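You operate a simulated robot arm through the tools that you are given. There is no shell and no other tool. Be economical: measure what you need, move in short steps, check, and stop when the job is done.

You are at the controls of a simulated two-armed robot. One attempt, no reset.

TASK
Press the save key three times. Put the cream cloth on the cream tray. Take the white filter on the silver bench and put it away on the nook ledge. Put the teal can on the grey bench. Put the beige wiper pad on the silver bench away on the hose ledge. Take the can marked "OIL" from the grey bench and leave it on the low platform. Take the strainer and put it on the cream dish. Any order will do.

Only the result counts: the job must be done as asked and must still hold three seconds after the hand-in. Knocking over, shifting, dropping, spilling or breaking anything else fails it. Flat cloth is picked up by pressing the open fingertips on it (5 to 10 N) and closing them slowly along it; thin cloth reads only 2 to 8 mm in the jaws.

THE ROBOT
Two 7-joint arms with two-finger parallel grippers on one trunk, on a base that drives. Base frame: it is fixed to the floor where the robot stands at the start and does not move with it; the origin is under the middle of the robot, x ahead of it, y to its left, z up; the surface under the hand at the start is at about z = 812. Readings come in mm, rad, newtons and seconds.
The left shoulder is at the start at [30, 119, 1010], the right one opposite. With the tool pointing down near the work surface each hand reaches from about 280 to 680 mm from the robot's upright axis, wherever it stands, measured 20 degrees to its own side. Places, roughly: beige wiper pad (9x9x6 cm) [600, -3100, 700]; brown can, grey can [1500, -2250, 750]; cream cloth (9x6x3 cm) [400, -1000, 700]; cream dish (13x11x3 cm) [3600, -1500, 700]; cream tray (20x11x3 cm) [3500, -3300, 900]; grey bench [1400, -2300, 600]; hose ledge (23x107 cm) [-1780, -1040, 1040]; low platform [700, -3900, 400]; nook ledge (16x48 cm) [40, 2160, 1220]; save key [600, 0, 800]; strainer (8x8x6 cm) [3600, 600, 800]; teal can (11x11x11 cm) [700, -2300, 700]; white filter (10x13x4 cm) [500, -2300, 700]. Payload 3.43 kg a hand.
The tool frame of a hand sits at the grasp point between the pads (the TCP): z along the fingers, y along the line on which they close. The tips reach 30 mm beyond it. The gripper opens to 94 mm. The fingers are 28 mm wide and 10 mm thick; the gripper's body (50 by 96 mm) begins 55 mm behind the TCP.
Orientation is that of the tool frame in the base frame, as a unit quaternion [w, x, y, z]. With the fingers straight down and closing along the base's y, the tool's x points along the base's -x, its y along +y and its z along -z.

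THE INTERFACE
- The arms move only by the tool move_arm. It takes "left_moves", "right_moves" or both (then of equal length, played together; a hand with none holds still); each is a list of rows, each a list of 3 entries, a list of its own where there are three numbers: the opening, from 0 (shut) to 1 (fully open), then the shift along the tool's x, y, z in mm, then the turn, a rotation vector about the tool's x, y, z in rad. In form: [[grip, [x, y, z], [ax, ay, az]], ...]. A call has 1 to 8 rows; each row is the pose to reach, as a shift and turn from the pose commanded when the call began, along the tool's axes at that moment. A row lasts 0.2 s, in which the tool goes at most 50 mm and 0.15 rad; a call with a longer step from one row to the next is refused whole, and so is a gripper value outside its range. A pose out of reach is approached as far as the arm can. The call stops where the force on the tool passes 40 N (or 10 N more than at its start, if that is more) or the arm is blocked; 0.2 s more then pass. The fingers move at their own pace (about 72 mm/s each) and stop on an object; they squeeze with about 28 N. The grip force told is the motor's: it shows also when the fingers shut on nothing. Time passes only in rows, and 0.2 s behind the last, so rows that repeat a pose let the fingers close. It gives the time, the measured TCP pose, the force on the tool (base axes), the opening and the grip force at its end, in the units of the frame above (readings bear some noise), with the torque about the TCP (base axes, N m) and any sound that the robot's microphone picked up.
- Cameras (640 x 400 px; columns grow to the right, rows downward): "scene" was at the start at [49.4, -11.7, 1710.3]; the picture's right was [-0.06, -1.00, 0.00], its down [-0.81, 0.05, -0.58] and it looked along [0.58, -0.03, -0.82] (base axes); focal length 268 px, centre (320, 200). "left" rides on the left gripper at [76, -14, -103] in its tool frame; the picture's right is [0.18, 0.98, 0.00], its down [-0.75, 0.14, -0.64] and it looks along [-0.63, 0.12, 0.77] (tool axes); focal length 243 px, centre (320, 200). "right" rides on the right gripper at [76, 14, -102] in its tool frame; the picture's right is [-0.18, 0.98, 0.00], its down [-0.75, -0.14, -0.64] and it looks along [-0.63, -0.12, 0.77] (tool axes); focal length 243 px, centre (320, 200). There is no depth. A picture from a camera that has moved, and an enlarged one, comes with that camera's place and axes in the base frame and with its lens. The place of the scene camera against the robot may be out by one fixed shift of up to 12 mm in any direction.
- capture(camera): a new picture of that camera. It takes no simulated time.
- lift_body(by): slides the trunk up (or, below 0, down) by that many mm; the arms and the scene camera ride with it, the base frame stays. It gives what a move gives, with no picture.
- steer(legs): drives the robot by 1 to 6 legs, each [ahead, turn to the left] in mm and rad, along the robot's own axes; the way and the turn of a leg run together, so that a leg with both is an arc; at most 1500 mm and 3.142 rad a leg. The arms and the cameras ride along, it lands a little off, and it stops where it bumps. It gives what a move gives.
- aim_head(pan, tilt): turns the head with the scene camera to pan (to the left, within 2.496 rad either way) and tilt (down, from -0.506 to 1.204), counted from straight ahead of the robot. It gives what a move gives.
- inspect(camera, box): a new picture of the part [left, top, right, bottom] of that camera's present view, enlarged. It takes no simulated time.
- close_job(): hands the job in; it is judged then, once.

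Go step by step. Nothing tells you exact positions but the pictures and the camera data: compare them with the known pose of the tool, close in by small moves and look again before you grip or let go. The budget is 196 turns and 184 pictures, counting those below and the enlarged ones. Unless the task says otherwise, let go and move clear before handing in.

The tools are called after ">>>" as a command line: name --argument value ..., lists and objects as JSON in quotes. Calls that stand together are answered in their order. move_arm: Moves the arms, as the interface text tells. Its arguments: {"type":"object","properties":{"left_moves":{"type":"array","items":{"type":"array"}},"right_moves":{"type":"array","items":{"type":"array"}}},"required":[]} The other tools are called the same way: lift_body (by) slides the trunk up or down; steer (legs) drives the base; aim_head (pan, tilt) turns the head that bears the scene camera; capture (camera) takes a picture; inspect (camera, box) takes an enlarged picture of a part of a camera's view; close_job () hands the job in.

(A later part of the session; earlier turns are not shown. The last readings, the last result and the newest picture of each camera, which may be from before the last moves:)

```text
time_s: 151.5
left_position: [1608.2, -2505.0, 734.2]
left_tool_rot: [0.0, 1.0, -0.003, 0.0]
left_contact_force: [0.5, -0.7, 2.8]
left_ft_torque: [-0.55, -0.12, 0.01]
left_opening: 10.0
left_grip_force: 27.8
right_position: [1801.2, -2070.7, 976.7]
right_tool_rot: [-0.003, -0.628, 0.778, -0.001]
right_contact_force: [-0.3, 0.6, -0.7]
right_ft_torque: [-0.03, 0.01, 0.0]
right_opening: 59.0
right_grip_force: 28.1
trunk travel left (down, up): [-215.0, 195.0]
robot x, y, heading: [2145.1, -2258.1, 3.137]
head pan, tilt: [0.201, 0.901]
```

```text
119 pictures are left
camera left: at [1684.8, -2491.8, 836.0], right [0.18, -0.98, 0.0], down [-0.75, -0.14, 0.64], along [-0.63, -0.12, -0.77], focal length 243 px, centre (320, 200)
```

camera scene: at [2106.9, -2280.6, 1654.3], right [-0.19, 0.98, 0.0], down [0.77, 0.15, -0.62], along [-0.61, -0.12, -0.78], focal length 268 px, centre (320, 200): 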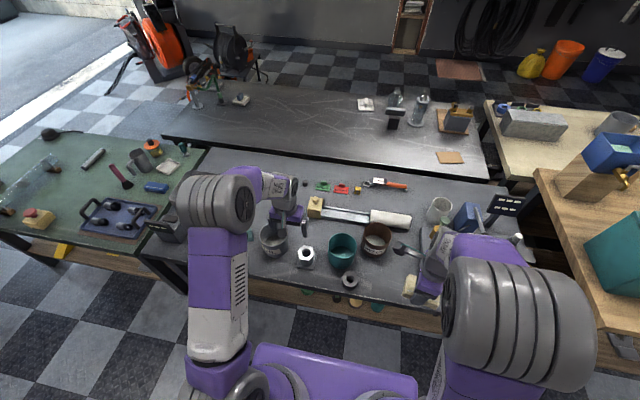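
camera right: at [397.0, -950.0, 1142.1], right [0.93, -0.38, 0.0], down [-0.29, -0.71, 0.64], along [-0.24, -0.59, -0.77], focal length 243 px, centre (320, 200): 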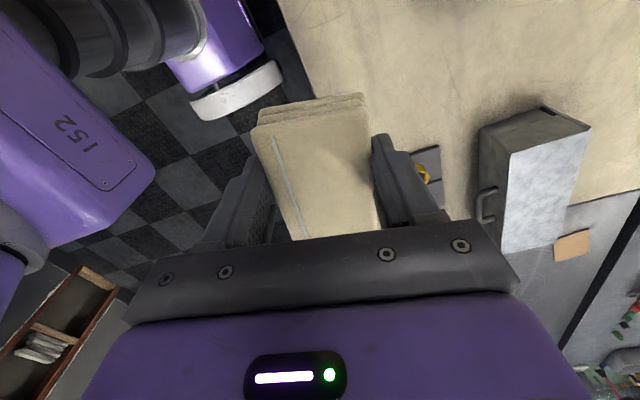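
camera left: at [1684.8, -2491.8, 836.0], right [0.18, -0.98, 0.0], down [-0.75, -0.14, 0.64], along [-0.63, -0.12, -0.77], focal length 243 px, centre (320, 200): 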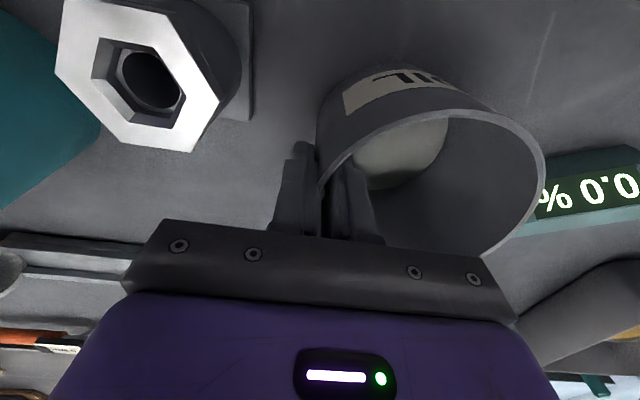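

Gripped. I lift the OIL can and pull back, then raise the trunk.

>>> move_arm --left_moves '[[0, [0, 0, -10], [0, 0, 0]], [0, [0, 0, -30], [0, 0, 0]], [0, [0, 0, -60], [0, 0, 0]], [0, [0, 0, -95], [0, 0, 0]], [0, [0, 0, -135], [0, 0, 0]], [0, [15, 0, -175], [0, 0, 0]], [0, [40, 0, -210], [0, 0, 0]], [0, [70, 0, -235], [0, 0, 0]]]'

>>> lift_body --by 60

>>> capture --camera "left"

>>> inspect --camera "scene" --box '[160, 150, 480, 300]'

```text
time_s: 153.3
left_position: [1678.8, -2504.1, 972.1]
left_tool_rot: [-0.001, 1.0, -0.003, 0.0]
left_contact_force: [-0.2, 0.0, -2.4]
left_ft_torque: [0.13, -0.04, 0.02]
left_opening: 9.4
left_grip_force: 28.0
right_position: [1801.3, -2069.9, 978.1]
right_tool_rot: [-0.003, -0.628, 0.778, 0.0]
right_contact_force: [0.1, -0.4, -0.5]
right_ft_torque: [0.04, -0.01, 0.03]
right_opening: 58.8
right_grip_force: 28.1
trunk travel left (down, up): [-215.0, 195.0]
robot x, y, heading: [2143.2, -2256.0, 3.137]
head pan, tilt: [0.201, 0.901]
```

```text
time_s: 154.3
left_position: [1678.1, -2504.1, 1029.7]
left_tool_rot: [0.0, 1.0, -0.003, -0.001]
left_contact_force: [-0.7, 0.4, -2.5]
left_ft_torque: [0.14, 0.0, 0.02]
left_opening: 9.4
left_grip_force: 28.2
right_position: [1800.9, -2069.7, 1038.1]
right_tool_rot: [-0.003, -0.628, 0.778, -0.001]
right_contact_force: [0.3, 0.3, -1.1]
right_ft_torque: [-0.02, 0.02, 0.04]
right_opening: 59.2
right_grip_force: 28.1
trunk travel left (down, up): [-275.0, 135.0]
robot x, y, heading: [2144.3, -2254.7, 3.136]
head pan, tilt: [0.201, 0.901]
```

```text
118 pictures are left
camera left: at [1754.2, -2491.3, 1132.4], right [0.18, -0.98, 0.0], down [-0.75, -0.14, 0.64], along [-0.63, -0.11, -0.77], focal length 243 px, centre (320, 200)
```

left: 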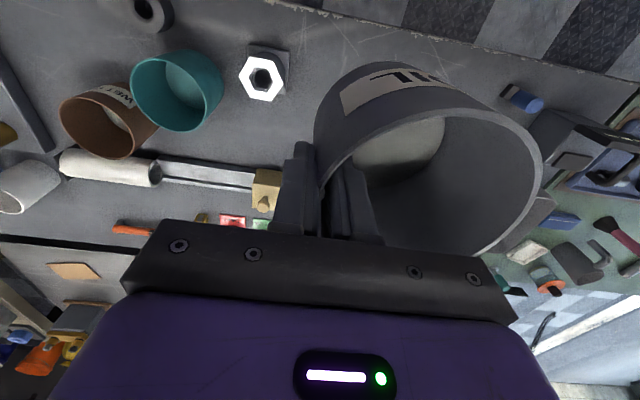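

```text
2.00 times, centred on (320, 225) of scene
camera zoom: at [2106.2, -2280.2, 1714.2], right [-0.19, 0.98, 0.0], down [0.77, 0.15, -0.62], along [-0.61, -0.12, -0.78], focal length 537 px, centre (320, 150)
```

zoom: 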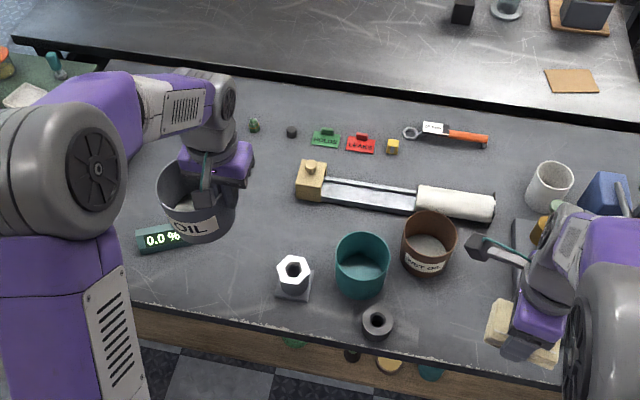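

OIL can is held upright. Next I back off and drive to the cream tray to place the cloth.

>>> steer --legs '[[-480, 0], [0, 1.575], [880, 0], [0, 1.571]]'

>>> aim_head --pan -0.2 --tilt 0.6

>>> capture --camera "scene"

```text
time_s: 169.1
left_position: [3098.2, -2875.2, 1030.5]
left_tool_rot: [0.0, -0.007, 1.0, 0.0]
left_contact_force: [-0.3, 0.1, -3.4]
left_ft_torque: [-0.19, -0.01, 0.0]
left_opening: 9.2
left_grip_force: 28.0
right_position: [2983.9, -3313.1, 1037.8]
right_tool_rot: [-0.001, 0.772, 0.636, 0.002]
right_contact_force: [-0.7, 0.3, -0.4]
right_ft_torque: [0.02, 0.0, 0.0]
right_opening: 59.1
right_grip_force: 27.2
trunk travel left (down, up): [-275.0, 135.0]
robot x, y, heading: [2636.0, -3130.3, 0.011]
head pan, tilt: [0.201, 0.901]
```

```text
time_s: 169.9
left_position: [3098.6, -2874.7, 1031.1]
left_tool_rot: [0.0, -0.008, 1.0, 0.0]
left_contact_force: [-0.2, 0.3, -2.7]
left_ft_torque: [-0.15, 0.03, 0.03]
left_opening: 9.3
left_grip_force: 28.1
right_position: [2982.7, -3313.4, 1036.6]
right_tool_rot: [-0.001, 0.772, 0.636, 0.003]
right_contact_force: [-0.5, -0.3, -0.2]
right_ft_torque: [0.04, 0.0, -0.02]
right_opening: 59.1
right_grip_force: 28.0
trunk travel left (down, up): [-275.0, 135.0]
robot x, y, heading: [2638.1, -3130.8, 0.018]
head pan, tilt: [-0.201, 0.6]
```

```text
116 pictures are left
camera scene: at [2701.3, -3155.4, 1739.0], right [-0.18, -0.98, 0.0], down [-0.56, 0.1, -0.82], along [0.81, -0.15, -0.57], focal length 268 px, centre (320, 200)
```

scene: 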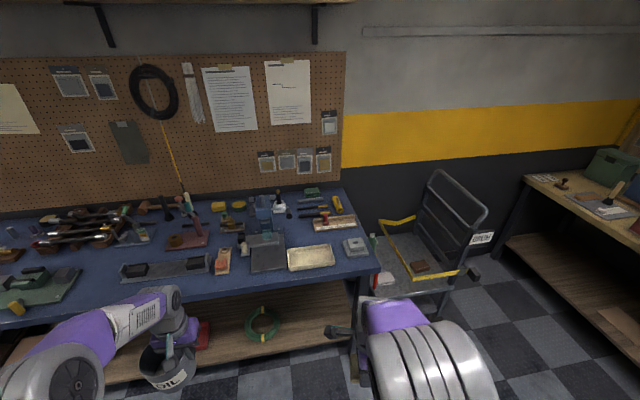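

>>> inspect --camera "scene" --box '[200, 180, 400, 305]'

```text
3.20 times, centred on (300, 242) of scene
camera zoom: at [2701.3, -3155.4, 1739.0], right [-0.18, -0.98, 0.0], down [-0.56, 0.1, -0.82], along [0.81, -0.15, -0.57], focal length 859 px, centre (384, 64)
```

zoom: 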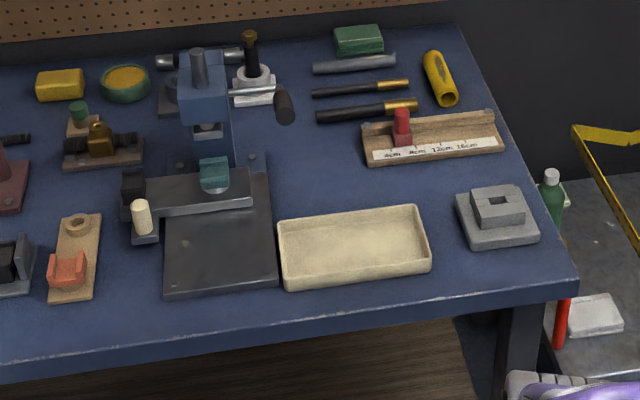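

The tray is a cream open box near [3500, -3265], with its edges parallel to y. I retract the left hand, raise the trunk, square the right hand and approach.

>>> move_arm --left_moves '[[0, [30, 0, -10], [0, 0, 0]], [0, [60, 0, -20], [0, 0, 0]], [0, [90, 0, -30], [0, 0, 0]], [0, [120, 0, -40], [0, 0, 0]]]' --right_moves '[[0, [0, 0, 0], [0, 0, -0.05]], [0, [0, 0, 0], [0, 0, -0.1]], [0, [0, 0, 0], [0, 0, -0.15]], [0, [0, 0, 0], [0, 0, -0.193]]]'

>>> lift_body --by 100

>>> steer --legs '[[0, -0.015], [360, 0]]'

>>> aim_head --pan -0.3 --tilt 0.9

>>> capture --camera "scene"

>>> capture --camera "right"

```text
time_s: 170.9
left_position: [2976.5, -2879.5, 1071.1]
left_tool_rot: [0.001, -0.007, 1.0, 0.0]
left_contact_force: [-0.7, 0.1, -2.4]
left_ft_torque: [-0.14, -0.03, 0.03]
left_opening: 9.2
left_grip_force: 28.1
right_position: [2982.8, -3313.0, 1037.7]
right_tool_rot: [-0.001, 0.706, 0.708, 0.003]
right_contact_force: [-0.6, 0.3, -0.5]
right_ft_torque: [0.01, -0.01, 0.0]
right_opening: 58.9
right_grip_force: 27.7
trunk travel left (down, up): [-275.0, 135.0]
robot x, y, heading: [2636.0, -3128.7, 0.016]
head pan, tilt: [-0.201, 0.6]
```

```text
time_s: 172.3
left_position: [2978.8, -2879.2, 1170.0]
left_tool_rot: [-0.001, -0.008, 1.0, 0.0]
left_contact_force: [-0.2, 0.2, -2.4]
left_ft_torque: [-0.16, -0.02, 0.0]
left_opening: 9.5
left_grip_force: 28.0
right_position: [2982.1, -3312.1, 1137.0]
right_tool_rot: [-0.001, 0.707, 0.707, 0.003]
right_contact_force: [0.3, -0.6, 0.1]
right_ft_torque: [-0.01, 0.0, 0.0]
right_opening: 59.0
right_grip_force: 27.5
trunk travel left (down, up): [-375.0, 35.0]
robot x, y, heading: [2636.2, -3133.2, 0.015]
head pan, tilt: [-0.201, 0.6]
```

```text
time_s: 174.9
left_position: [3345.5, -2882.0, 1170.7]
left_tool_rot: [0.0, -0.001, 1.0, 0.0]
left_contact_force: [-0.1, -0.4, -2.4]
left_ft_torque: [-0.17, 0.02, -0.01]
left_opening: 9.1
left_grip_force: 27.5
right_position: [3346.1, -3316.8, 1137.8]
right_tool_rot: [-0.001, 0.712, 0.702, 0.003]
right_contact_force: [0.0, -0.5, 0.5]
right_ft_torque: [0.04, 0.03, 0.01]
right_opening: 59.0
right_grip_force: 27.4
trunk travel left (down, up): [-375.0, 35.0]
robot x, y, heading: [3000.9, -3132.2, 0.007]
head pan, tilt: [-0.201, 0.6]
```

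```text
time_s: 175.8
left_position: [3345.1, -2883.4, 1170.7]
left_tool_rot: [0.001, -0.001, 1.0, 0.0]
left_contact_force: [-0.2, 0.1, -2.3]
left_ft_torque: [-0.14, 0.02, 0.01]
left_opening: 9.6
left_grip_force: 27.7
right_position: [3345.7, -3316.6, 1138.2]
right_tool_rot: [-0.002, 0.711, 0.703, 0.002]
right_contact_force: [0.9, -0.5, -1.2]
right_ft_torque: [0.02, 0.02, 0.04]
right_opening: 58.7
right_grip_force: 27.6
trunk travel left (down, up): [-375.0, 35.0]
robot x, y, heading: [3004.6, -3131.5, 0.005]
head pan, tilt: [-0.3, 0.901]
```

```text
114 pictures are left
camera scene: at [3051.0, -3160.3, 1814.4], right [-0.29, -0.96, 0.0], down [-0.75, 0.23, -0.62], along [0.59, -0.18, -0.78], focal length 268 px, centre (320, 200)
```

scene: 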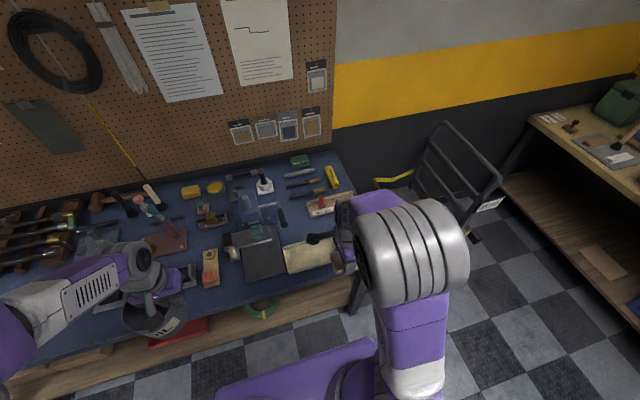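

```text
113 pictures are left
camera right: at [3360.3, -3239.7, 1241.6], right [0.98, -0.2, 0.0], down [-0.15, -0.76, 0.64], along [-0.12, -0.63, -0.77], focal length 243 px, centre (320, 200)
```

right: 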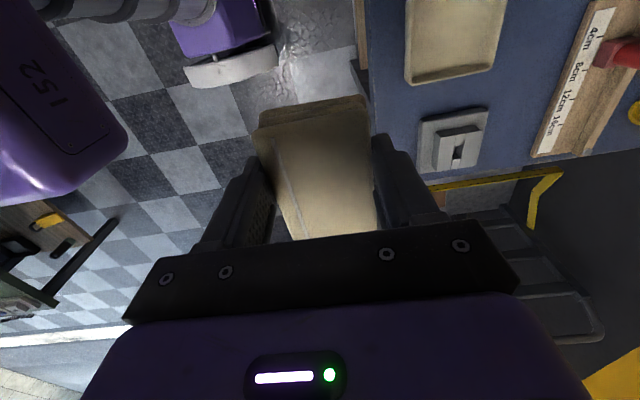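

Tray centre is about [3511, -3250], surface near z = 880. I bring the right hand over it.

>>> move_arm --right_moves '[[0, [10, 40, 0], [0, 0, 0]], [0, [25, 80, 0], [0, 0, 0]], [0, [45, 120, 0], [0, 0, 0]], [0, [65, 160, 0], [0, 0, 0]], [0, [69, 164, 40], [0, 0, 0]], [0, [69, 164, 80], [0, 0, 0]], [0, [69, 164, 110], [0, 0, 0]], [0, [69, 164, 110], [0, 0, 0]]]'

>>> capture --camera "right"

>>> inspect --camera "scene" --box '[200, 160, 400, 285]'

```text
time_s: 177.6
left_position: [3345.5, -2882.6, 1170.7]
left_tool_rot: [0.0, -0.001, 1.0, 0.0]
left_contact_force: [0.2, -0.4, -3.4]
left_ft_torque: [-0.15, 0.02, -0.02]
left_opening: 9.3
left_grip_force: 27.9
right_position: [3512.6, -3249.7, 1029.2]
right_tool_rot: [-0.002, 0.712, 0.703, 0.002]
right_contact_force: [-0.8, -0.8, -0.7]
right_ft_torque: [-0.03, -0.04, -0.01]
right_opening: 58.9
right_grip_force: 28.0
trunk travel left (down, up): [-375.0, 35.0]
robot x, y, heading: [3002.0, -3130.5, 0.003]
head pan, tilt: [-0.3, 0.901]
```

```text
112 pictures are left
camera right: at [3526.8, -3171.8, 1133.2], right [0.98, -0.2, 0.0], down [-0.15, -0.76, 0.64], along [-0.12, -0.63, -0.77], focal length 243 px, centre (320, 200)
```

right: 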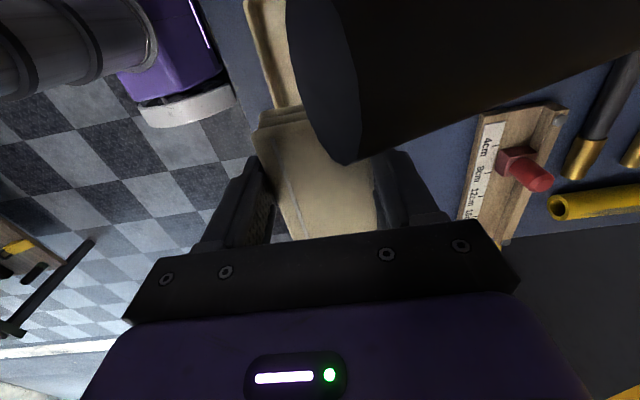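

```text
3.20 times, centred on (300, 222) of scene
camera zoom: at [3050.8, -3160.3, 1814.3], right [-0.29, -0.96, 0.0], down [-0.75, 0.23, -0.62], along [0.59, -0.18, -0.78], focal length 859 px, centre (384, 128)
```

zoom: 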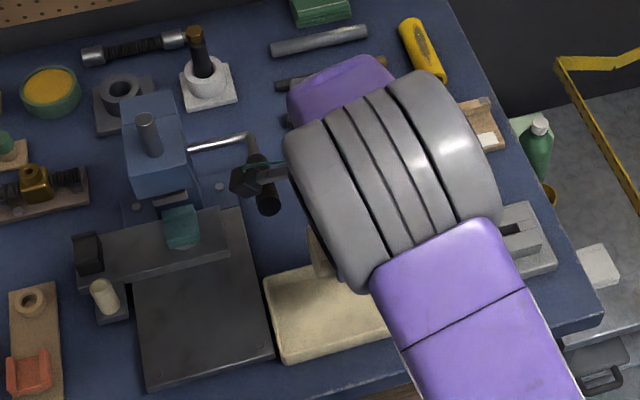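

A press lever's knob (about [3545, -3187, 1100]) is right below the wrist camera. I back straight up and out, then turn the hand so its camera faces the robot.

>>> move_arm --right_moves '[[0, [0, 0, -40], [0, 0, 0]], [0, [0, 0, -80], [0, 0, 0]], [0, [0, -20, -110], [0, 0, 0]], [0, [-20, -60, -110], [0, 0, 0]], [0, [-40, -100, -110], [0, 0, 0]], [0, [-60, -140, -110], [0, 0, 0]], [0, [-69, -170, -110], [0, 0, -0.1]], [0, [-69, -190, -110], [0, 0, -0.24]]]'

>>> move_arm --right_moves '[[0, [0, 0, 0], [0, 0, -0.15]], [0, [0, 0, 0], [0, 0, -0.3]], [0, [0, 0, 0], [0, 0, -0.45]], [0, [0, 0, 0], [0, 0, -0.6]], [0, [0, 0, 0], [0, 0, -0.75]], [0, [0, 0, 0], [0, 0, -0.9]], [0, [0, 0, 0], [0, 0, -1.05]], [0, [0, 0, 0], [0, 0, -1.2]]]'

>>> move_arm --right_moves '[[0, [0, 0, 0], [0, 0, -0.13]], [0, [0, 0, 0], [0, 0, -0.13]]]'

>>> capture --camera "right"

>>> inspect --camera "scene" --box '[200, 160, 400, 285]'

```text
time_s: 179.3
left_position: [3344.5, -2882.6, 1170.4]
left_tool_rot: [0.0, -0.001, 1.0, 0.001]
left_contact_force: [-0.4, 0.3, -2.8]
left_ft_torque: [-0.17, 0.04, -0.04]
left_opening: 9.3
left_grip_force: 28.0
right_position: [3320.3, -3316.9, 1137.9]
right_tool_rot: [-0.001, 0.621, 0.784, 0.003]
right_contact_force: [0.1, -0.2, -1.0]
right_ft_torque: [0.03, 0.0, 0.02]
right_opening: 59.0
right_grip_force: 28.3
trunk travel left (down, up): [-375.0, 35.0]
robot x, y, heading: [3002.3, -3132.4, 0.006]
head pan, tilt: [-0.3, 0.901]
```

```text
time_s: 181.2
left_position: [3346.0, -2881.3, 1170.1]
left_tool_rot: [0.001, -0.001, 1.0, 0.0]
left_contact_force: [-0.7, 0.1, -3.7]
left_ft_torque: [-0.15, -0.02, 0.0]
left_opening: 9.3
left_grip_force: 28.3
right_position: [3320.7, -3317.5, 1137.2]
right_tool_rot: [0.002, 0.07, 0.998, 0.002]
right_contact_force: [0.1, -0.7, -0.8]
right_ft_torque: [0.02, 0.01, 0.0]
right_opening: 58.8
right_grip_force: 27.7
trunk travel left (down, up): [-375.0, 35.0]
robot x, y, heading: [2998.4, -3129.2, 0.001]
head pan, tilt: [-0.3, 0.901]
```

```text
time_s: 181.8
left_position: [3344.9, -2882.9, 1170.3]
left_tool_rot: [0.0, -0.001, 1.0, -0.001]
left_contact_force: [-1.0, 0.0, -3.0]
left_ft_torque: [-0.14, 0.0, 0.01]
left_opening: 9.2
left_grip_force: 28.0
right_position: [3319.6, -3316.3, 1137.2]
right_tool_rot: [0.001, 0.006, 1.0, 0.002]
right_contact_force: [0.6, 0.2, 0.0]
right_ft_torque: [-0.01, 0.02, 0.0]
right_opening: 58.7
right_grip_force: 27.8
trunk travel left (down, up): [-375.0, 35.0]
robot x, y, heading: [2999.3, -3133.1, 0.005]
head pan, tilt: [-0.3, 0.901]
```

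```text
110 pictures are left
camera right: at [3243.3, -3300.2, 1240.4], right [0.2, 0.98, 0.01], down [0.75, -0.15, 0.64], along [0.63, -0.12, -0.77], focal length 243 px, centre (320, 200)
```

right: 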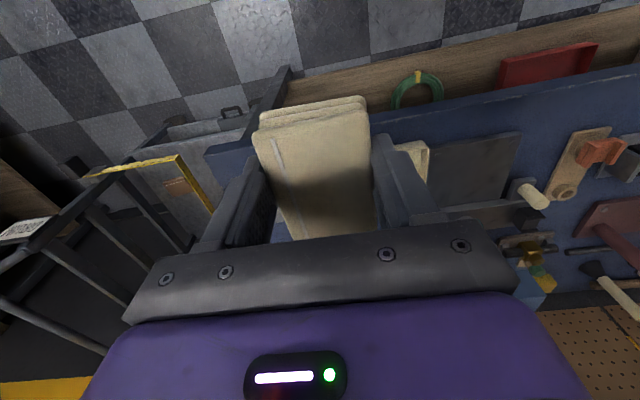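

```text
3.20 times, centred on (300, 222) of scene
camera zoom: at [3051.3, -3160.3, 1814.3], right [-0.29, -0.96, 0.0], down [-0.75, 0.23, -0.62], along [0.59, -0.18, -0.78], focal length 859 px, centre (384, 128)
```

zoom: 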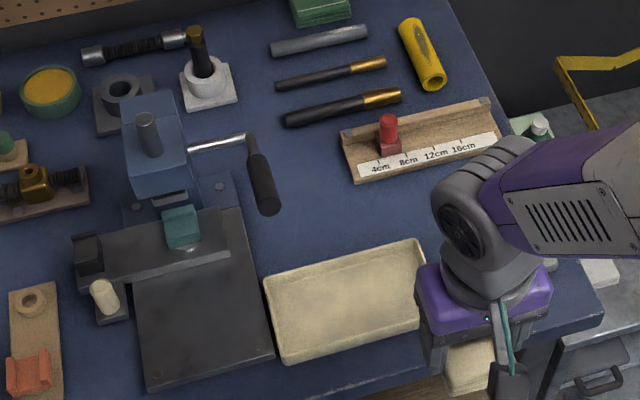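

Now the knob side is clear of the camera. I bring the cloth over the tray's right-hand part, away from the lever, and look.

>>> move_arm --right_moves '[[0, [-40, 7, 0], [0, 0, 0]], [0, [-80, 14, 0], [0, 0, 0]], [0, [-120, 20, 0], [0, 0, 0]], [0, [-160, 26, 0], [0, 0, 0]], [0, [-187, 30, 15], [0, 0, 0]], [0, [-187, 30, 60], [0, 0, 0]], [0, [-187, 30, 100], [0, 0, 0]], [0, [-187, 30, 130], [0, 0, 0]]]'

>>> capture --camera "right"

>>> inspect --camera "scene" --box '[200, 160, 400, 285]'

```text
time_s: 183.6
left_position: [3345.8, -2883.2, 1170.2]
left_tool_rot: [0.0, -0.001, 1.0, 0.0]
left_contact_force: [-0.3, 0.2, -2.7]
left_ft_torque: [-0.13, -0.04, 0.01]
left_opening: 8.9
left_grip_force: 28.0
right_position: [3508.2, -3289.1, 1006.1]
right_tool_rot: [0.001, 0.006, 1.0, 0.002]
right_contact_force: [-0.3, -0.1, -0.9]
right_ft_torque: [0.02, 0.02, -0.02]
right_opening: 59.1
right_grip_force: 28.3
trunk travel left (down, up): [-375.0, 35.0]
robot x, y, heading: [3002.5, -3130.5, 0.006]
head pan, tilt: [-0.3, 0.901]
```

```text
108 pictures are left
camera right: at [3430.1, -3273.2, 1109.6], right [0.2, 0.98, 0.01], down [0.75, -0.15, 0.64], along [0.63, -0.12, -0.77], focal length 243 px, centre (320, 200)
```

right: 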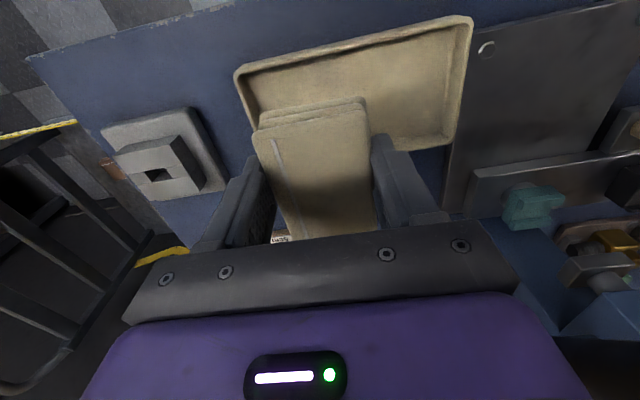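

```text
3.20 times, centred on (300, 222) of scene
camera zoom: at [3051.8, -3160.4, 1814.3], right [-0.29, -0.96, 0.0], down [-0.75, 0.23, -0.62], along [0.59, -0.18, -0.78], focal length 859 px, centre (384, 128)
```

zoom: 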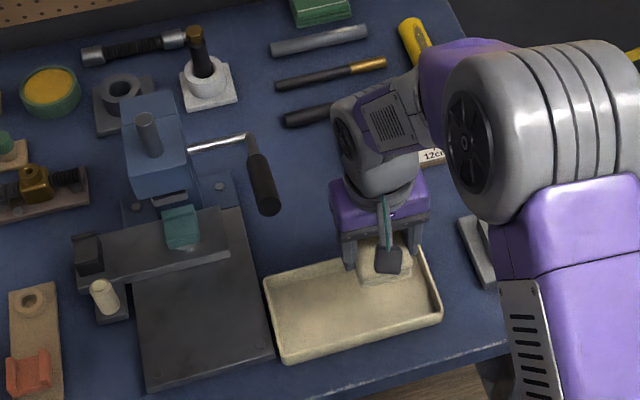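

>>> move_arm --right_moves '[[0, [-12, 0, 20], [0, 0, 0]], [0, [-12, 0, 40], [0, 0, 0]], [0, [-12, 0, 60], [0, 0, 0]], [0, [-12, 0, 70], [0, 0, 0]], [0, [-12, 0, 70], [0, 0, 0]]]'

>>> capture --camera "right"

>>> inspect --camera "scene" --box '[220, 180, 380, 280]'

```text
time_s: 184.8
left_position: [3346.0, -2882.6, 1171.7]
left_tool_rot: [0.0, 0.0, 1.0, 0.0]
left_contact_force: [0.3, -0.1, -2.6]
left_ft_torque: [-0.15, 0.02, 0.0]
left_opening: 9.4
left_grip_force: 27.9
right_position: [3520.2, -3288.2, 936.2]
right_tool_rot: [0.001, 0.006, 1.0, 0.003]
right_contact_force: [0.0, 0.6, -0.4]
right_ft_torque: [0.03, 0.01, -0.01]
right_opening: 59.1
right_grip_force: 28.1
trunk travel left (down, up): [-375.0, 35.0]
robot x, y, heading: [3001.7, -3132.2, 0.004]
head pan, tilt: [-0.3, 0.901]
```

```text
106 pictures are left
camera right: at [3442.9, -3272.5, 1040.5], right [0.2, 0.98, 0.01], down [0.75, -0.15, 0.64], along [0.63, -0.12, -0.77], focal length 243 px, centre (320, 200)
```

right: 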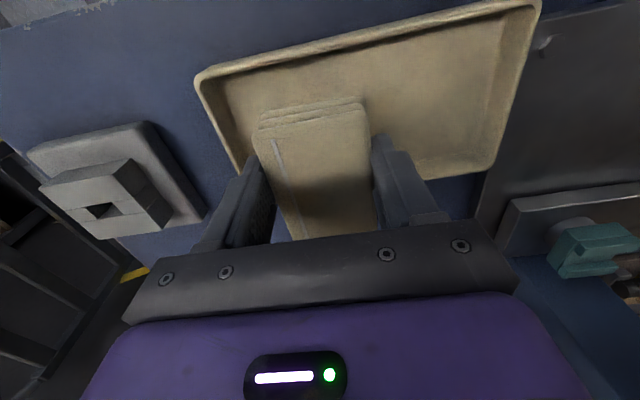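

```text
4.00 times, centred on (300, 230) of scene
camera zoom: at [3051.1, -3160.4, 1814.3], right [-0.29, -0.96, 0.0], down [-0.75, 0.23, -0.62], along [0.59, -0.18, -0.78], focal length 1073 px, centre (400, 80)
```

zoom: 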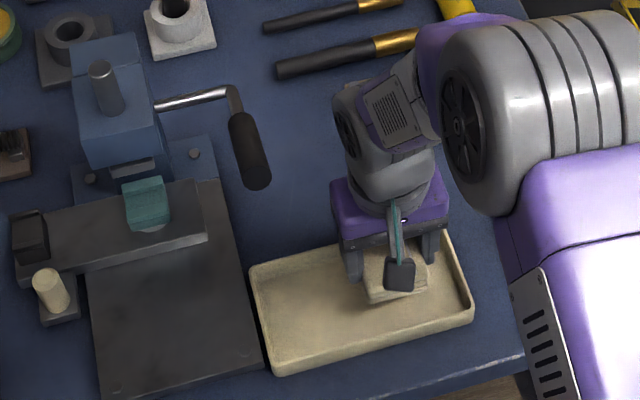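

Tray centre confirmed at [3521, -3256], rim z ≈ 871. I lower the cloth into it in small steps.

>>> move_arm --right_moves '[[0, [0, 0, 20], [0, 0, 0]], [0, [0, 0, 38], [0, 0, 0]], [0, [0, 0, 44], [0, 0, 0]], [0, [0, 0, 48], [0, 0, 0]], [0, [0, 0, 51], [0, 0, 0]]]'

>>> capture --camera "right"

```text
time_s: 185.6
left_position: [3342.2, -2882.5, 1170.4]
left_tool_rot: [0.0, -0.001, 1.0, 0.0]
left_contact_force: [-0.2, -0.4, -3.3]
left_ft_torque: [-0.12, 0.01, -0.01]
left_opening: 9.2
left_grip_force: 27.8
right_position: [3518.6, -3287.4, 898.1]
right_tool_rot: [0.005, 0.007, 1.0, 0.003]
right_contact_force: [-11.3, -0.2, 22.6]
right_ft_torque: [-0.2, -0.37, -0.04]
right_opening: 59.2
right_grip_force: 27.7
trunk travel left (down, up): [-375.0, 35.0]
robot x, y, heading: [3002.1, -3131.6, 0.004]
head pan, tilt: [-0.3, 0.901]
stopped in row 4 (right hand): the force on the tool passed its limit at 53 N (the readings are from after the stop); the commanded pose is now the measured one
```

```text
104 pictures are left
camera right: at [3442.5, -3271.1, 1001.3], right [0.2, 0.98, 0.01], down [0.75, -0.16, 0.65], along [0.64, -0.12, -0.76], focal length 243 px, centre (320, 200)
```

right: 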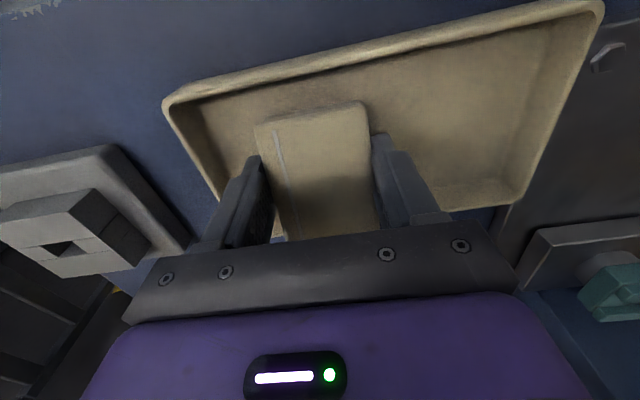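

The cloth's far end touched the far wall; it sits about 10 mm forward of the hand. I lift slightly, pull back 10 mm and lower again.

>>> move_arm --right_moves '[[0, [0, 0, -15], [0, 0, 0]], [0, [5, 0, -18], [0, 0, 0]], [0, [10, 0, -18], [0, 0, 0]], [0, [10, 0, -8], [0, 0, 0]], [0, [10, 0, -2], [0, 0, 0]], [0, [10, 0, 2], [0, 0, 0]], [0, [10, 0, 6], [0, 0, 0]]]'

```text
time_s: 187.2
left_position: [3341.9, -2882.3, 1170.5]
left_tool_rot: [0.001, -0.001, 1.0, -0.001]
left_contact_force: [-0.4, -0.7, -2.8]
left_ft_torque: [-0.15, 0.01, 0.02]
left_opening: 9.0
left_grip_force: 27.4
right_position: [3512.2, -3288.2, 897.1]
right_tool_rot: [0.007, 0.007, 1.0, 0.003]
right_contact_force: [-9.6, -0.5, 20.5]
right_ft_torque: [-0.19, 0.6, 0.26]
right_opening: 59.4
right_grip_force: 28.7
trunk travel left (down, up): [-375.0, 35.0]
robot x, y, heading: [3002.0, -3135.2, 0.003]
head pan, tilt: [-0.3, 0.901]
stopped in row 7 (right hand): the force on the tool passed its limit at 42 N (the readings are from after the stop); the commanded pose is now the measured one
```

>>> move_arm --right_moves '[[0, [0, 0, -2], [0, 0, 0]], [0, [0, 0, -2], [0, 0, 0]]]'

>>> capture --camera "right"

>>> inspect --camera "scene" --box '[240, 200, 360, 275]'

```text
time_s: 187.8
left_position: [3344.5, -2882.6, 1169.9]
left_tool_rot: [0.0, -0.001, 1.0, 0.001]
left_contact_force: [-0.6, 0.3, -2.2]
left_ft_torque: [-0.11, -0.02, 0.01]
left_opening: 9.4
left_grip_force: 27.8
right_position: [3514.0, -3288.5, 897.0]
right_tool_rot: [0.008, 0.008, 1.0, 0.002]
right_contact_force: [-3.9, -0.6, 2.6]
right_ft_torque: [-0.23, 0.28, 0.12]
right_opening: 59.5
right_grip_force: 28.1
trunk travel left (down, up): [-375.0, 35.0]
robot x, y, heading: [3004.8, -3133.5, 0.003]
head pan, tilt: [-0.3, 0.901]
```

```text
103 pictures are left
camera right: at [3436.1, -3272.0, 998.9], right [0.2, 0.98, 0.01], down [0.74, -0.15, 0.65], along [0.64, -0.12, -0.76], focal length 243 px, centre (320, 200)
```

right: 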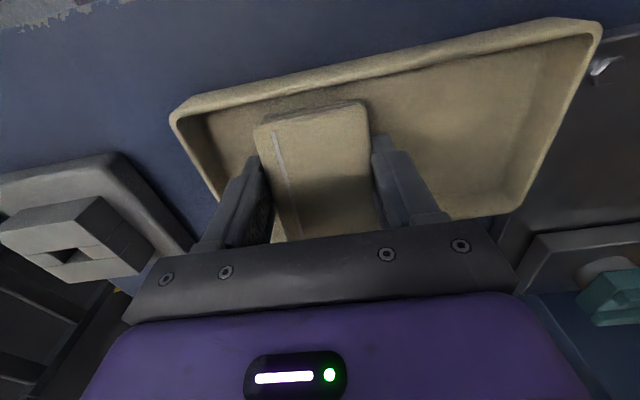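

```text
5.33 times, centred on (300, 238) of scene
camera zoom: at [3049.2, -3160.1, 1814.3], right [-0.29, -0.96, 0.0], down [-0.75, 0.23, -0.62], along [0.59, -0.18, -0.78], focal length 1431 px, centre (427, 0)
```

zoom: 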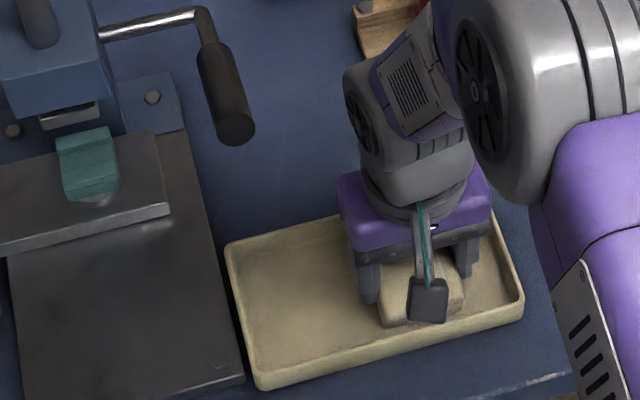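

It looks inside the tray. I ease back 3 mm, release with a modest opening and look.

>>> move_arm --right_moves '[[0, [3, 0, -1], [0, 0, 0]], [0.68, [3, 0, -1], [0, 0, 0]], [0.75, [3, 0, -1], [0, 0, 0]], [0.75, [3, 0, -1], [0, 0, 0]]]'

>>> capture --camera "right"

```text
time_s: 188.8
left_position: [3345.5, -2881.9, 1170.5]
left_tool_rot: [0.0, -0.001, 1.0, 0.001]
left_contact_force: [-0.2, 0.1, -2.3]
left_ft_torque: [-0.18, 0.0, 0.01]
left_opening: 9.1
left_grip_force: 28.1
right_position: [3511.3, -3287.6, 897.2]
right_tool_rot: [0.007, 0.006, 1.0, 0.003]
right_contact_force: [-1.7, -0.1, 0.2]
right_ft_torque: [-0.03, 0.0, 0.01]
right_opening: 70.4
right_grip_force: 0.0
trunk travel left (down, up): [-375.0, 35.0]
robot x, y, heading: [3001.2, -3131.3, -0.001]
head pan, tilt: [-0.3, 0.901]
```

```text
101 pictures are left
camera right: at [3433.6, -3272.0, 999.7], right [0.2, 0.98, 0.01], down [0.74, -0.15, 0.65], along [0.64, -0.12, -0.76], focal length 243 px, centre (320, 200)
```

right: 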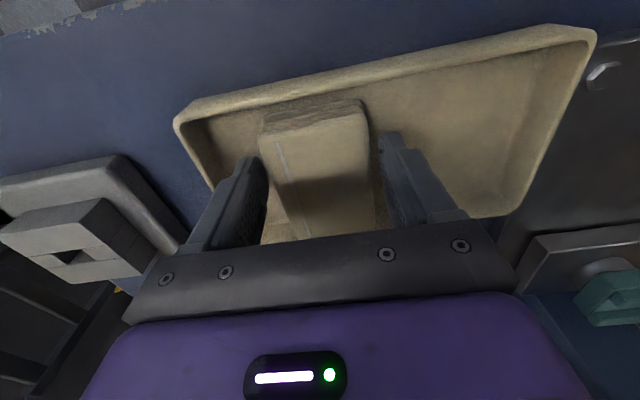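

Released. I lift straight up and check the tray.

>>> move_arm --right_moves '[[0.75, [0, 0, -20], [0, 0, 0]], [0.75, [0, 0, -60], [0, 0, 0]], [0.75, [0, 0, -110], [0, 0, 0]], [0.75, [0, 0, -160], [0, 0, 0]], [0.75, [10, 0, -205], [0, 0, 0]], [0.75, [50, -15, -230], [0, 0, 0]], [0.75, [95, -30, -240], [0, 0, 0]], [0.75, [140, -40, -240], [0, 0, 0]]]'

>>> inspect --camera "scene" --box '[200, 160, 400, 285]'

```text
time_s: 190.6
left_position: [3345.3, -2883.0, 1169.5]
left_tool_rot: [0.0, -0.001, 1.0, 0.0]
left_contact_force: [-0.2, 0.1, -2.3]
left_ft_torque: [-0.13, -0.03, 0.01]
left_opening: 9.2
left_grip_force: 28.0
right_position: [3365.2, -3326.8, 1133.6]
right_tool_rot: [0.009, 0.007, 1.0, 0.003]
right_contact_force: [-0.2, 0.2, -0.3]
right_ft_torque: [0.01, 0.0, 0.03]
right_opening: 70.2
right_grip_force: 0.0
trunk travel left (down, up): [-375.0, 35.0]
robot x, y, heading: [3001.1, -3131.5, 0.006]
head pan, tilt: [-0.3, 0.901]
```

```text
3.20 times, centred on (300, 222) of scene
camera zoom: at [3048.8, -3161.0, 1814.3], right [-0.29, -0.96, 0.0], down [-0.75, 0.23, -0.62], along [0.59, -0.18, -0.78], focal length 859 px, centre (384, 128)
```

zoom: 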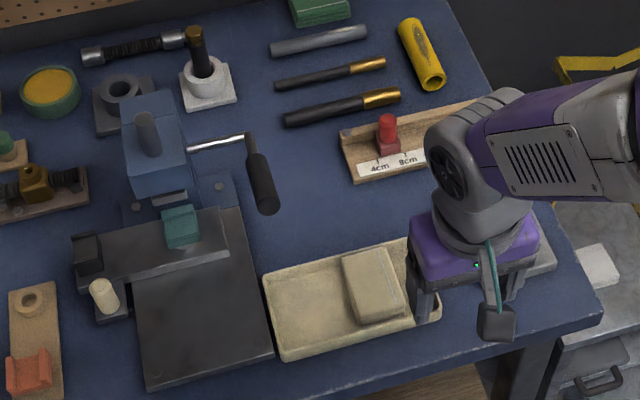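

The cloth lies in the cream tray. Next I drive north to the strainer at the sink bench.

>>> steer --legs '[[-400, 0], [0, 1.566], [1300, 0], [1300, 0], [1300, 0], [0, -1.571]]'

>>> aim_head --pan -0.2 --tilt 0.6

>>> capture --camera "scene"

```text
time_s: 219.1
left_position: [2977.6, 1023.4, 1170.8]
left_tool_rot: [-0.001, 0.004, 1.0, 0.0]
left_contact_force: [-0.3, 0.4, -3.1]
left_ft_torque: [-0.13, -0.01, -0.01]
left_opening: 8.8
left_grip_force: 28.1
right_position: [2995.8, 580.1, 1133.5]
right_tool_rot: [0.008, 0.01, 1.0, 0.003]
right_contact_force: [-0.4, -0.2, 0.2]
right_ft_torque: [0.0, -0.01, -0.01]
right_opening: 70.6
right_grip_force: 0.1
trunk travel left (down, up): [-375.0, 35.0]
robot x, y, heading: [2630.1, 780.2, -0.002]
head pan, tilt: [-0.3, 0.901]
```

```text
time_s: 219.9
left_position: [2977.8, 1023.5, 1171.5]
left_tool_rot: [0.0, 0.003, 1.0, 0.0]
left_contact_force: [0.5, -0.3, -3.5]
left_ft_torque: [-0.12, -0.02, 0.03]
left_opening: 9.1
left_grip_force: 28.3
right_position: [2995.3, 580.9, 1133.0]
right_tool_rot: [0.008, 0.011, 1.0, 0.003]
right_contact_force: [0.4, 0.0, 0.5]
right_ft_torque: [0.01, -0.01, -0.01]
right_opening: 70.5
right_grip_force: 0.2
trunk travel left (down, up): [-375.0, 35.0]
robot x, y, heading: [2633.7, 778.7, -0.005]
head pan, tilt: [-0.201, 0.6]
```

```text
99 pictures are left
camera scene: at [2695.2, 752.9, 1839.0], right [-0.21, -0.98, 0.0], down [-0.55, 0.12, -0.82], along [0.81, -0.17, -0.57], focal length 268 px, centre (320, 200)
```

scene: 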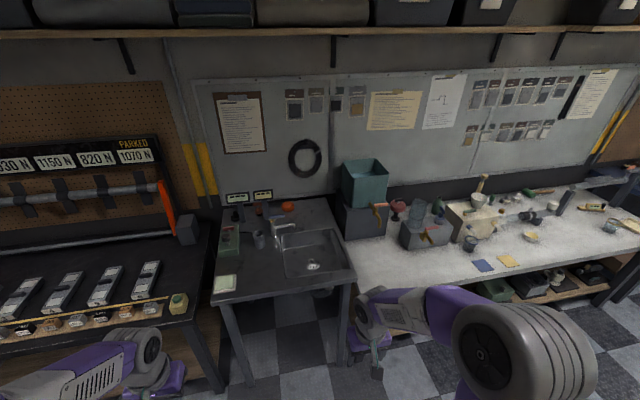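

>>> inspect --camera "scene" --box '[210, 190, 370, 290]'

>>> inspect --camera "scene" --box '[420, 160, 640, 297]'

```text
4.00 times, centred on (290, 240) of scene
camera zoom: at [2695.2, 752.9, 1839.0], right [-0.21, -0.98, 0.0], down [-0.55, 0.12, -0.82], along [0.81, -0.17, -0.57], focal length 1073 px, centre (440, 40)
```

zoom: 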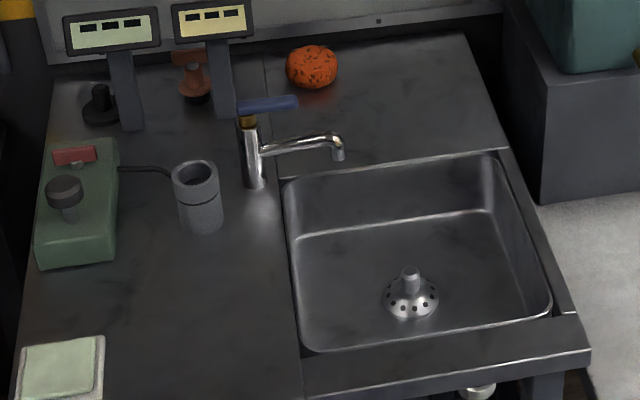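

```text
2.91 times, centred on (530, 228) of scene
camera zoom: at [2695.2, 752.9, 1839.0], right [-0.21, -0.98, 0.0], down [-0.55, 0.12, -0.82], along [0.81, -0.17, -0.57], focal length 781 px, centre (-291, 117)
```

zoom: 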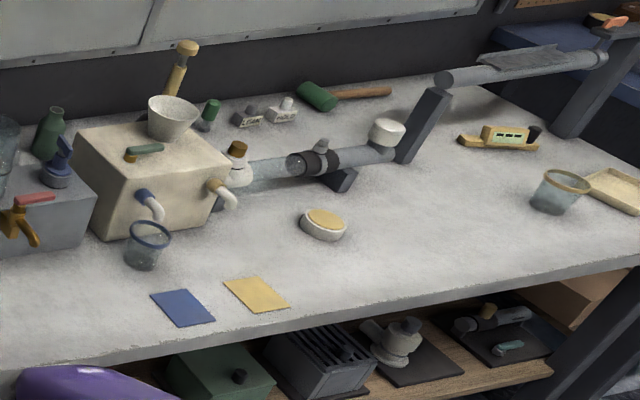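

The strainer is a domed basket with a central knob in the sink, near [3615, 598]; the cream dish is at the right end of the white bench. I drive closer.

>>> steer --legs '[[400, 0]]'

>>> aim_head --pan -0.3 --tilt 0.85

>>> capture --camera "scene"

>>> capture --camera "right"

```text
time_s: 222.4
left_position: [3381.3, 1021.1, 1170.2]
left_tool_rot: [-0.001, 0.002, 1.0, 0.0]
left_contact_force: [-0.7, -0.8, -3.9]
left_ft_torque: [-0.16, -0.04, 0.0]
left_opening: 8.8
left_grip_force: 28.1
right_position: [3399.3, 576.8, 1133.3]
right_tool_rot: [0.009, 0.011, 1.0, 0.002]
right_contact_force: [0.4, 0.8, 0.6]
right_ft_torque: [0.02, 0.03, 0.03]
right_opening: 70.5
right_grip_force: 0.1
trunk travel left (down, up): [-375.0, 35.0]
robot x, y, heading: [3033.6, 776.9, -0.002]
head pan, tilt: [-0.201, 0.6]
```

```text
time_s: 223.2
left_position: [3381.5, 1019.9, 1170.5]
left_tool_rot: [-0.001, 0.002, 1.0, 0.0]
left_contact_force: [0.6, 0.3, -3.0]
left_ft_torque: [-0.15, -0.01, 0.0]
left_opening: 9.0
left_grip_force: 27.6
right_position: [3400.0, 577.8, 1133.3]
right_tool_rot: [0.008, 0.011, 1.0, 0.003]
right_contact_force: [-0.2, 0.5, 0.6]
right_ft_torque: [0.02, -0.01, 0.01]
right_opening: 70.4
right_grip_force: 0.0
trunk travel left (down, up): [-375.0, 35.0]
robot x, y, heading: [3033.3, 772.8, -0.01]
head pan, tilt: [-0.3, 0.85]
```

```text
96 pictures are left
camera scene: at [3086.7, 745.3, 1818.2], right [-0.3, -0.95, 0.0], down [-0.72, 0.23, -0.66], along [0.63, -0.2, -0.75], focal length 268 px, centre (320, 200)
```

scene: 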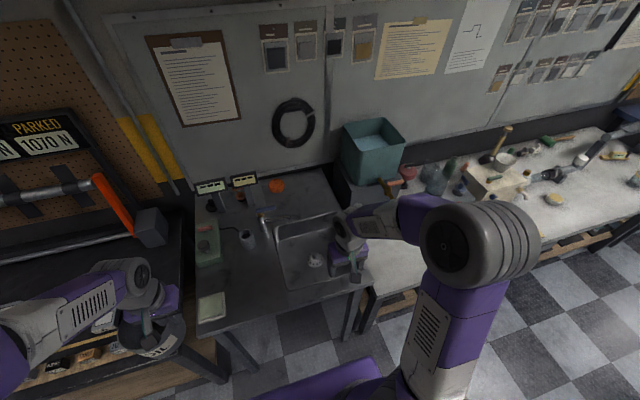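

```text
95 pictures are left
camera right: at [3321.7, 594.5, 1236.0], right [0.2, 0.98, 0.01], down [0.74, -0.16, 0.65], along [0.64, -0.13, -0.76], focal length 243 px, centre (320, 200)
```

right: 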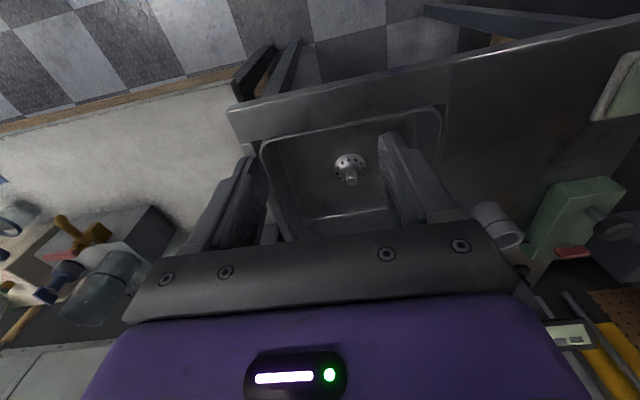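

The strainer is near [3616, 600] with the knob top around z = 840. I bring the right hand above it.

>>> move_arm --right_moves '[[0.5, [-40, 5, 0], [0, 0.016, 0]], [0.5, [-80, 10, 5], [0, 0.016, 0]], [0.5, [-120, 15, 15], [0, 0.016, 0]], [0.5, [-155, 20, 40], [0, 0.016, 0]], [0.5, [-185, 25, 75], [0, 0.016, 0]], [0.5, [-205, 27, 110], [0, 0.016, 0]], [0.5, [-213, 27, 133], [0, 0.016, 0]], [0.5, [-213, 27, 133], [0, 0.016, 0]]]'

>>> capture --camera "right"

>>> inspect --camera "scene" --box '[200, 160, 400, 285]'

```text
time_s: 225.0
left_position: [3382.0, 1020.9, 1170.0]
left_tool_rot: [0.0, 0.003, 1.0, 0.0]
left_contact_force: [-1.2, 0.4, -3.5]
left_ft_torque: [-0.16, -0.01, 0.0]
left_opening: 8.6
left_grip_force: 28.3
right_position: [3615.2, 601.2, 1004.7]
right_tool_rot: [0.0, 0.01, 1.0, 0.003]
right_contact_force: [0.5, 0.0, 0.8]
right_ft_torque: [-0.01, 0.02, 0.02]
right_opening: 46.8
right_grip_force: 0.0
trunk travel left (down, up): [-375.0, 35.0]
robot x, y, heading: [3038.2, 777.1, -0.009]
head pan, tilt: [-0.3, 0.85]
```

```text
94 pictures are left
camera right: at [3539.2, 617.9, 1108.0], right [0.2, 0.98, 0.01], down [0.75, -0.16, 0.64], along [0.63, -0.13, -0.77], focal length 243 px, centre (320, 200)
```

right: 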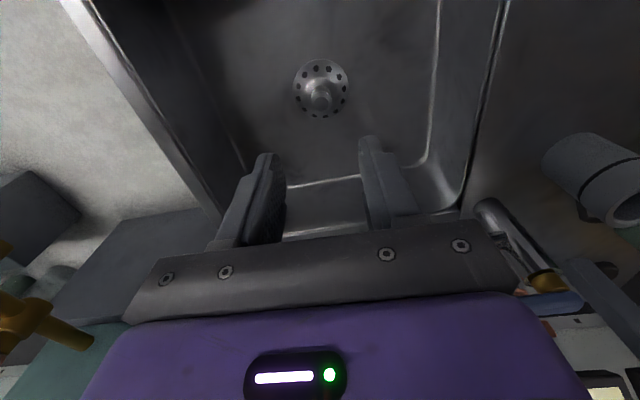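

```text
3.20 times, centred on (300, 222) of scene
camera zoom: at [3086.6, 745.4, 1818.2], right [-0.3, -0.95, 0.0], down [-0.72, 0.23, -0.66], along [0.63, -0.2, -0.75], focal length 859 px, centre (384, 128)
```

zoom: 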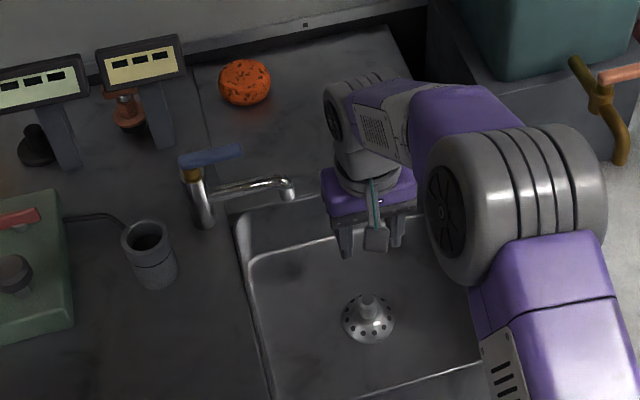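

>>> move_arm --right_moves '[[0.5, [-3, 0, 35], [0, 0, 0]], [0.5, [-6, 0, 70], [0, 0, 0]], [0.5, [-7, 0, 105], [0, 0, 0]], [0.5, [-7, 0, 115], [0, 0, 0]], [0.5, [-7, 0, 115], [0, 0, 0]]]'

>>> capture --camera "right"

```text
time_s: 226.2
left_position: [3381.2, 1021.5, 1170.6]
left_tool_rot: [0.001, 0.003, 1.0, 0.0]
left_contact_force: [-0.4, -0.5, -2.4]
left_ft_torque: [-0.15, -0.02, 0.01]
left_opening: 8.7
left_grip_force: 28.0
right_position: [3622.9, 602.0, 889.3]
right_tool_rot: [0.0, 0.01, 1.0, 0.002]
right_contact_force: [0.3, 0.0, -0.3]
right_ft_torque: [0.0, -0.03, -0.02]
right_opening: 46.9
right_grip_force: 0.1
trunk travel left (down, up): [-375.0, 35.0]
robot x, y, heading: [3032.2, 771.8, -0.004]
head pan, tilt: [-0.3, 0.85]
```

```text
92 pictures are left
camera right: at [3547.2, 618.3, 993.1], right [0.2, 0.98, 0.01], down [0.75, -0.16, 0.64], along [0.63, -0.13, -0.77], focal length 243 px, centre (320, 200)
```

right: 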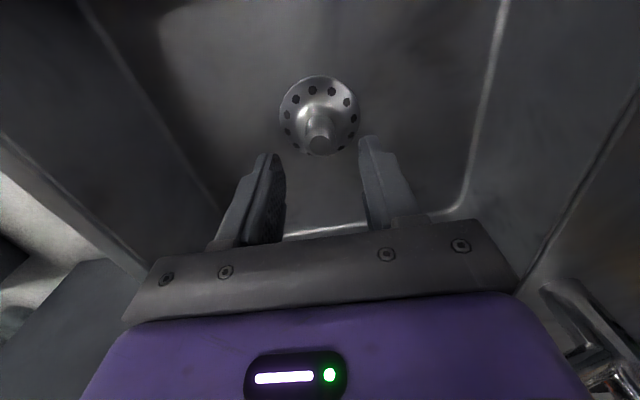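

The knob is aligned. I descend and close on it.

>>> move_arm --right_moves '[[0.5, [0, 0, 20], [0, 0, 0]], [0.5, [0, 0, 35], [0, 0, 0]], [0.5, [0, 0, 45], [0, 0, 0]], [0.5, [0, 0, 50], [0, 0, 0]], [0.2, [0, 0, 50], [0, 0, 0]], [0, [0, 0, 50], [0, 0, 0]], [0, [0, 0, 50], [0, 0, 0]]]'

>>> capture --camera "right"

```text
time_s: 227.8
left_position: [3381.8, 1021.0, 1169.6]
left_tool_rot: [0.0, 0.004, 1.0, 0.001]
left_contact_force: [0.1, -0.1, -3.0]
left_ft_torque: [-0.14, -0.03, -0.02]
left_opening: 8.7
left_grip_force: 28.4
right_position: [3621.9, 602.5, 838.1]
right_tool_rot: [0.001, 0.011, 1.0, 0.002]
right_contact_force: [0.1, -0.1, -0.9]
right_ft_torque: [-0.01, -0.01, 0.03]
right_opening: 23.3
right_grip_force: 27.4
trunk travel left (down, up): [-375.0, 35.0]
robot x, y, heading: [3034.6, 775.4, -0.007]
head pan, tilt: [-0.3, 0.85]
```

```text
91 pictures are left
camera right: at [3545.4, 618.4, 942.4], right [0.2, 0.98, 0.01], down [0.75, -0.16, 0.64], along [0.63, -0.13, -0.77], focal length 243 px, centre (320, 200)
```

right: 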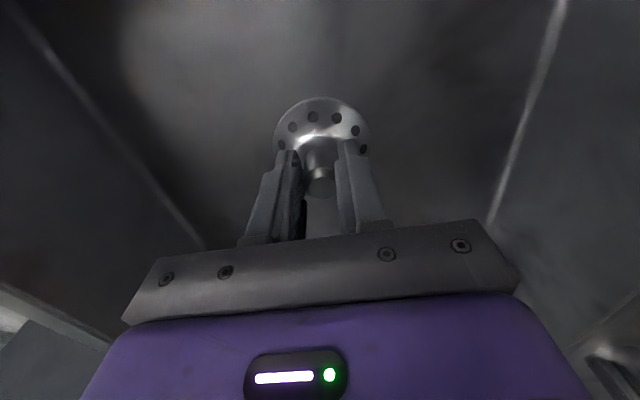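

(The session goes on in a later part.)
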